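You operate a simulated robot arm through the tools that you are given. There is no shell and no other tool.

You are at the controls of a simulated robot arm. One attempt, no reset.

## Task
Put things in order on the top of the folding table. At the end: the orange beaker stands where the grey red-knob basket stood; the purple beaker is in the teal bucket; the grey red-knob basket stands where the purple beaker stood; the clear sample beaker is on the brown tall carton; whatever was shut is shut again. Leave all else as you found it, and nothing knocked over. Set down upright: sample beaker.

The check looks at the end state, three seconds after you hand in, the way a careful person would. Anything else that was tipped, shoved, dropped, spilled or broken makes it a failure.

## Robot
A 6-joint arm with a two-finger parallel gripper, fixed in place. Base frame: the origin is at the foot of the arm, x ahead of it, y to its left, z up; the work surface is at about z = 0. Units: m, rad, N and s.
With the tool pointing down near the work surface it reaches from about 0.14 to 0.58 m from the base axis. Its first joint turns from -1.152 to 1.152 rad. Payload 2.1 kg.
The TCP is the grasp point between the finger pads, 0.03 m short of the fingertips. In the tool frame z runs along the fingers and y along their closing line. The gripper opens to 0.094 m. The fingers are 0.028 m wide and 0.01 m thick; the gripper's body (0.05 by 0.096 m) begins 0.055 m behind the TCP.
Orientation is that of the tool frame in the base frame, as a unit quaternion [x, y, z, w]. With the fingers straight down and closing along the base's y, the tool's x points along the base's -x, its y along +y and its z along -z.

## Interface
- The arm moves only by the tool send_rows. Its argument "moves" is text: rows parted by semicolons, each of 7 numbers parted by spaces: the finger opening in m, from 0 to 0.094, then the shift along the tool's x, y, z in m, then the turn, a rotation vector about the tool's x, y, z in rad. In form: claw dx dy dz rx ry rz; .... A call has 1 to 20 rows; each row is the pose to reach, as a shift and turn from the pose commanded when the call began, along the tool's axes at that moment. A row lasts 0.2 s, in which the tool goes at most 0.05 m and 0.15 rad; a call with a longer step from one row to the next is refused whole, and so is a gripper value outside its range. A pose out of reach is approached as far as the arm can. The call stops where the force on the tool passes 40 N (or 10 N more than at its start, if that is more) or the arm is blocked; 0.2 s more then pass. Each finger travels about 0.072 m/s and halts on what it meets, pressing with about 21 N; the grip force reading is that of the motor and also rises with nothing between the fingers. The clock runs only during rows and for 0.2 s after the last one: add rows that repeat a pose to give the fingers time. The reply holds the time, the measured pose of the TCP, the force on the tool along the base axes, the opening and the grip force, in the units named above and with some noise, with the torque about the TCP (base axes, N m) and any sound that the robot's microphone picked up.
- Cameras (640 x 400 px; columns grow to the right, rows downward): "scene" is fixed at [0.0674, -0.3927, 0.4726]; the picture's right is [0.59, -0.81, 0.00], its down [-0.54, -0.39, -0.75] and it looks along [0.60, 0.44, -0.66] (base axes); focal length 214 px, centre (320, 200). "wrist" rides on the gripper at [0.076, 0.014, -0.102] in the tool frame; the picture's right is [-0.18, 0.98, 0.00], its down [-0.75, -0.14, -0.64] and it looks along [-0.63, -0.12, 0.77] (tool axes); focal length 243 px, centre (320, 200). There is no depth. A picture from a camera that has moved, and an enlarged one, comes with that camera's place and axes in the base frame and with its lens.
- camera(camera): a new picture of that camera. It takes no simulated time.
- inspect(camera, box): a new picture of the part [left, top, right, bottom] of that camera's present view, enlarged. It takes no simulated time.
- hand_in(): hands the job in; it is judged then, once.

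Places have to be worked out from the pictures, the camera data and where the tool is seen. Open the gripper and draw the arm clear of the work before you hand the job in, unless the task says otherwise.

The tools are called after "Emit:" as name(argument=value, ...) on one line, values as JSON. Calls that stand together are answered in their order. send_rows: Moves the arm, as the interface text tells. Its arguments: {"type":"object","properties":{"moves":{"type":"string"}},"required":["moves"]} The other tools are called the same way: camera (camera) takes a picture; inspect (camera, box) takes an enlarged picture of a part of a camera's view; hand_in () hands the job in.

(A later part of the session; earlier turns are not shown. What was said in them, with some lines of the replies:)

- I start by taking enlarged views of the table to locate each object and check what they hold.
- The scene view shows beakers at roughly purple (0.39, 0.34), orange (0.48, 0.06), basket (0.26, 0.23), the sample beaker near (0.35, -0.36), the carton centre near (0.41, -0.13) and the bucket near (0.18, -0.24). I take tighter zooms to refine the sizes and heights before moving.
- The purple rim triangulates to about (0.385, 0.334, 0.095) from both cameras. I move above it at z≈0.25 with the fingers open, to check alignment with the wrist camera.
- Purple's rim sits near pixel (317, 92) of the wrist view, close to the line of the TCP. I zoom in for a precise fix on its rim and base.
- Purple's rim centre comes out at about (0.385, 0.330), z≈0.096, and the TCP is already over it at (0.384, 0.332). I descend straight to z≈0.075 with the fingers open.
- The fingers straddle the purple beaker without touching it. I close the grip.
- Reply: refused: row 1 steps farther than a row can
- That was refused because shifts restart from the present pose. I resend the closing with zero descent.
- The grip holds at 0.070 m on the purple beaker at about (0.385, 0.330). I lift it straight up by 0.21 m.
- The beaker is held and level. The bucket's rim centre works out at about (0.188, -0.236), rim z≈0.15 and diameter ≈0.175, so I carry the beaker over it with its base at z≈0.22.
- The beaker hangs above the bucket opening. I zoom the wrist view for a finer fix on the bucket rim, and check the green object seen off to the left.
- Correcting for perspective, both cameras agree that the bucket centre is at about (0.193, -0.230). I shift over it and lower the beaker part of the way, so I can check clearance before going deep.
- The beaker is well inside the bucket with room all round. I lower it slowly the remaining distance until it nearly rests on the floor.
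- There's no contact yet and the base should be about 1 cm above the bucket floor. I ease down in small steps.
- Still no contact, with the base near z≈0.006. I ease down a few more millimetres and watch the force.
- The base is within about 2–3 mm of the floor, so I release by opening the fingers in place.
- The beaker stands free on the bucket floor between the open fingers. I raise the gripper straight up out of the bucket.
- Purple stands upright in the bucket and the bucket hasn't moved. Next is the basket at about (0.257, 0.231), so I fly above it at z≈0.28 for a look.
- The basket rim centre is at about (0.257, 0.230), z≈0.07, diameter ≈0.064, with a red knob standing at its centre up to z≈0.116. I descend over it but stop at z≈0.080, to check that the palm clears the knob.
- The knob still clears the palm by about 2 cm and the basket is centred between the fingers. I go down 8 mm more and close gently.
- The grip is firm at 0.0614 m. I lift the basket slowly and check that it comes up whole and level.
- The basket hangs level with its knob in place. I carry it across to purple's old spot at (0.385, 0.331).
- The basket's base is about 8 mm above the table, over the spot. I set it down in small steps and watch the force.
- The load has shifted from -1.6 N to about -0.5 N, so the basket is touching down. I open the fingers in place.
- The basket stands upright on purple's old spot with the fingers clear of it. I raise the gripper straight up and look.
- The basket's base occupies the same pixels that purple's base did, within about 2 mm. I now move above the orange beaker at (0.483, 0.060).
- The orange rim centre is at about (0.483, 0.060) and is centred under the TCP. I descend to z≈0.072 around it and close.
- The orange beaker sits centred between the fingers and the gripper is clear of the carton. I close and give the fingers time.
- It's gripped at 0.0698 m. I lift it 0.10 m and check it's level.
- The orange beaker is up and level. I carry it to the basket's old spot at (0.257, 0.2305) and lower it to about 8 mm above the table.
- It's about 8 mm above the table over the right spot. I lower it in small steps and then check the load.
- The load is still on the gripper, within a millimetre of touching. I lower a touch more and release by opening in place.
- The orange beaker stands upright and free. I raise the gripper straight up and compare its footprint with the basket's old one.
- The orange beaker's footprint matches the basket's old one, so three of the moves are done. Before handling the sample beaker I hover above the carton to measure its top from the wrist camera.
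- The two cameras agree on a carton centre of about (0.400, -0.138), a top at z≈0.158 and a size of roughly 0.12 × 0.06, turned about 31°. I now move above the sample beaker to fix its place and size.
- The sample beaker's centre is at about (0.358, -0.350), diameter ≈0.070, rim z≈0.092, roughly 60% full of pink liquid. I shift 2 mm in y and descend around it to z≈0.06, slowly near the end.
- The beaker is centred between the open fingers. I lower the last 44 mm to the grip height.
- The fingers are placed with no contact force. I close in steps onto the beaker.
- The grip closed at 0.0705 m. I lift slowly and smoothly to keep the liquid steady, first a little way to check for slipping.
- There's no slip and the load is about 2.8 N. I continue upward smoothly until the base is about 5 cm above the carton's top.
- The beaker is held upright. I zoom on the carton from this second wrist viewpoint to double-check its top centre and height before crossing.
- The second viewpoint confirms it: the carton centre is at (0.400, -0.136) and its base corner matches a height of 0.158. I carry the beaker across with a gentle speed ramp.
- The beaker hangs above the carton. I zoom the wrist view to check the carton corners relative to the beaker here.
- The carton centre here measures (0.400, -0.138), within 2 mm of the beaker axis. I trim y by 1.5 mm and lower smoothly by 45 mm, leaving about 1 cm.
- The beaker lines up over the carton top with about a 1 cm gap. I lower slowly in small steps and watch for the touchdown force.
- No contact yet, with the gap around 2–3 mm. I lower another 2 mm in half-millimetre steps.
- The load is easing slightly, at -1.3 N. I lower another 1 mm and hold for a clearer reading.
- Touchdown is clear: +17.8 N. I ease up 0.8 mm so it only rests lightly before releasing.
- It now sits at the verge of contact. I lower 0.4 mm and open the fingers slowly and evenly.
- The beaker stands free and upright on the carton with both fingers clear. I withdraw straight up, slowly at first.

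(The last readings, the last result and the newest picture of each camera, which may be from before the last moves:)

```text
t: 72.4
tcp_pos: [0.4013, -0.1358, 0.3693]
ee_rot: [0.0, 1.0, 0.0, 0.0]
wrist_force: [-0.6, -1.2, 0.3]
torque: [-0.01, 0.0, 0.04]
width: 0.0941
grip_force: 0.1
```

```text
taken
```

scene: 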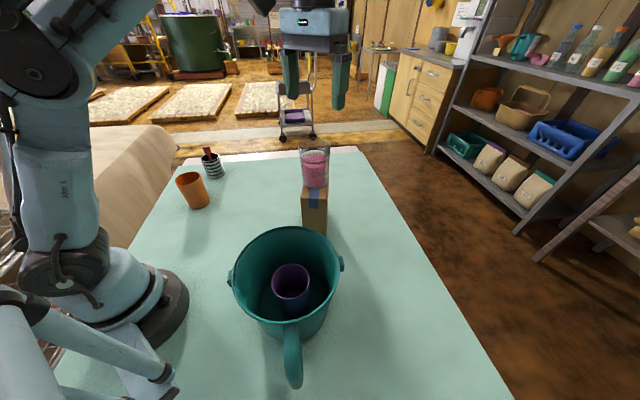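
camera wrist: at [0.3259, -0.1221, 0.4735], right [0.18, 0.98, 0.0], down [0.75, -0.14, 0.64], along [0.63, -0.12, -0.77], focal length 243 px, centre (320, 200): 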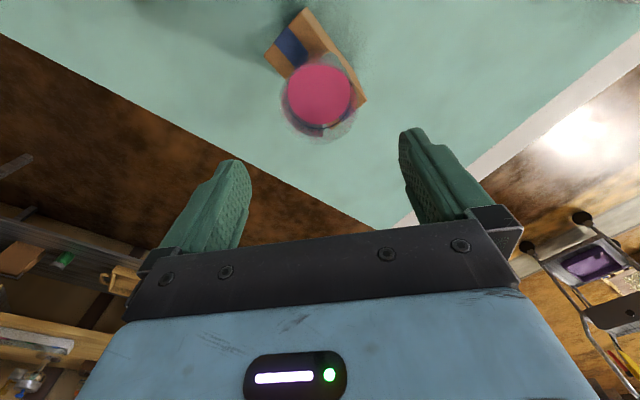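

The sample beaker stands on the carton. I draw the arm back to near its starting pose, clear of the work, and do a final check.

Emit:
send_rows(moves="0.094 0.013 0.031 0 0 0 0; 0.094 0.026 0.062 0 0 0 0; 0.094 0.039 0.093 0 0 0 0; 0.094 0.052 0.124 0 0 0 0; 0.094 0.065 0.155 0 0 0 0; 0.094 0.078 0.186 0 0 0 0; 0.094 0.091 0.217 0 0 0 0; 0.094 0.104 0.247 0 0 0 0; 0.094 0.104 0.247 0 0 0 0")

Emit:
camera(camera="scene")

Emit:
camera(camera="wrist")

Emit:
inspect(camera="scene", box=[160, 130, 350, 250])

Emit:
inspect(camera="scene", box=[215, 215, 355, 395])

```text
t: 74.4
tcp_pos: [0.2933, 0.1096, 0.3715]
ee_rot: [0.001, 1.0, 0.0, 0.0]
wrist_force: [-0.1, -0.2, -0.6]
torque: [-0.03, 0.01, -0.02]
width: 0.0939
grip_force: 0.0
```

```text
taken
```

scene: 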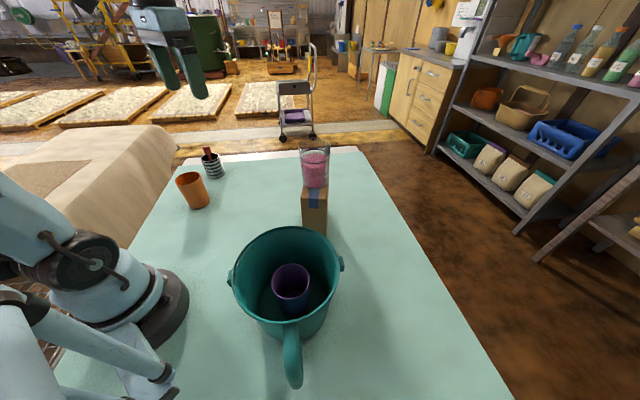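

```text
taken
camera wrist: at [0.2179, 0.1247, 0.4752], right [0.18, 0.98, 0.0], down [0.75, -0.14, 0.64], along [0.63, -0.12, -0.77], focal length 243 px, centre (320, 200)
```

wrist: 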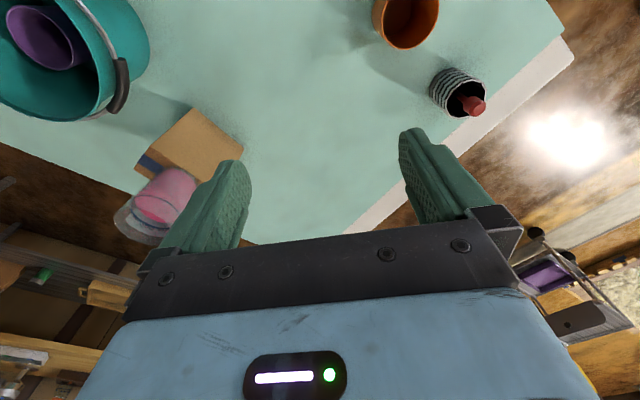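

```text
3.33 times, centred on (255, 190) of scene
camera zoom: at [0.0674, -0.3927, 0.4726], right [0.59, -0.81, 0.0], down [-0.54, -0.39, -0.75], along [0.6, 0.44, -0.66], focal length 715 px, centre (537, 233)
```

zoom: 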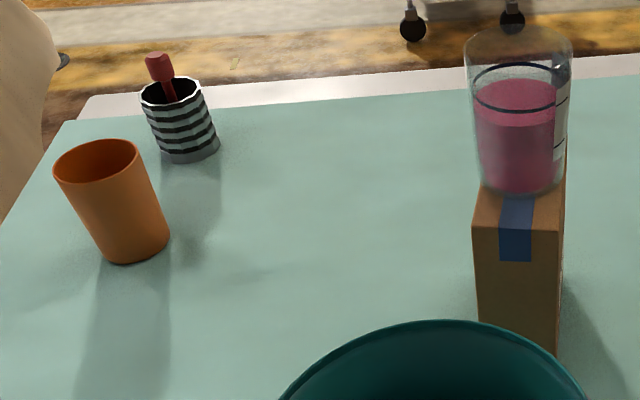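

```text
2.22 times, centred on (285, 305) of scene
camera zoom: at [0.0674, -0.3927, 0.4726], right [0.59, -0.81, 0.0], down [-0.54, -0.39, -0.75], along [0.6, 0.44, -0.66], focal length 477 px, centre (398, -33)
```

zoom: 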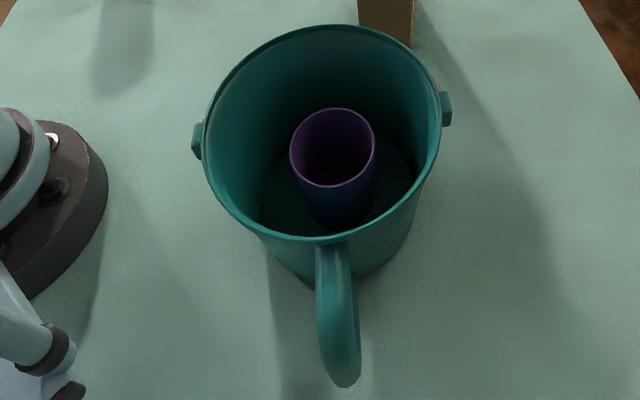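

Everything looks in order:
- **Purple beaker:** upright in the bucket, and the bucket hasn't moved.
- **Basket:** on purple's old spot.
- **Orange beaker:** on the basket's old spot.
- **Sample beaker:** upright and centred on the carton, with no sign of spilling.

Nothing was opened during the job. The gripper is open and the arm is clear, so I hand in.

Emit:
hand_in()

```text
The job is handed in.
```

The table is in order and I've handed the job in; no check result has come back yet. The final pictures show:

- **Purple beaker:** upright inside the teal bucket, which hasn't moved.
- **Grey red-knob basket:** standing where the purple beaker stood, to within about 2 mm.
- **Orange beaker:** standing where the basket stood, closely matching its old footprint.
- **Clear sample beaker:** upright and centred on the brown tall carton, with no sign of spilled liquid. It's about 1 cm wider than the carton top, so it overhangs by about 5 mm on each long side.

On its final lowering, the sample beaker pressed on the carton with about 18 N. I eased off before letting go, and neither moved or tipped.

Nothing was opened, so there was nothing to shut again. The gripper is open and the arm is back near its starting pose, clear of the table.
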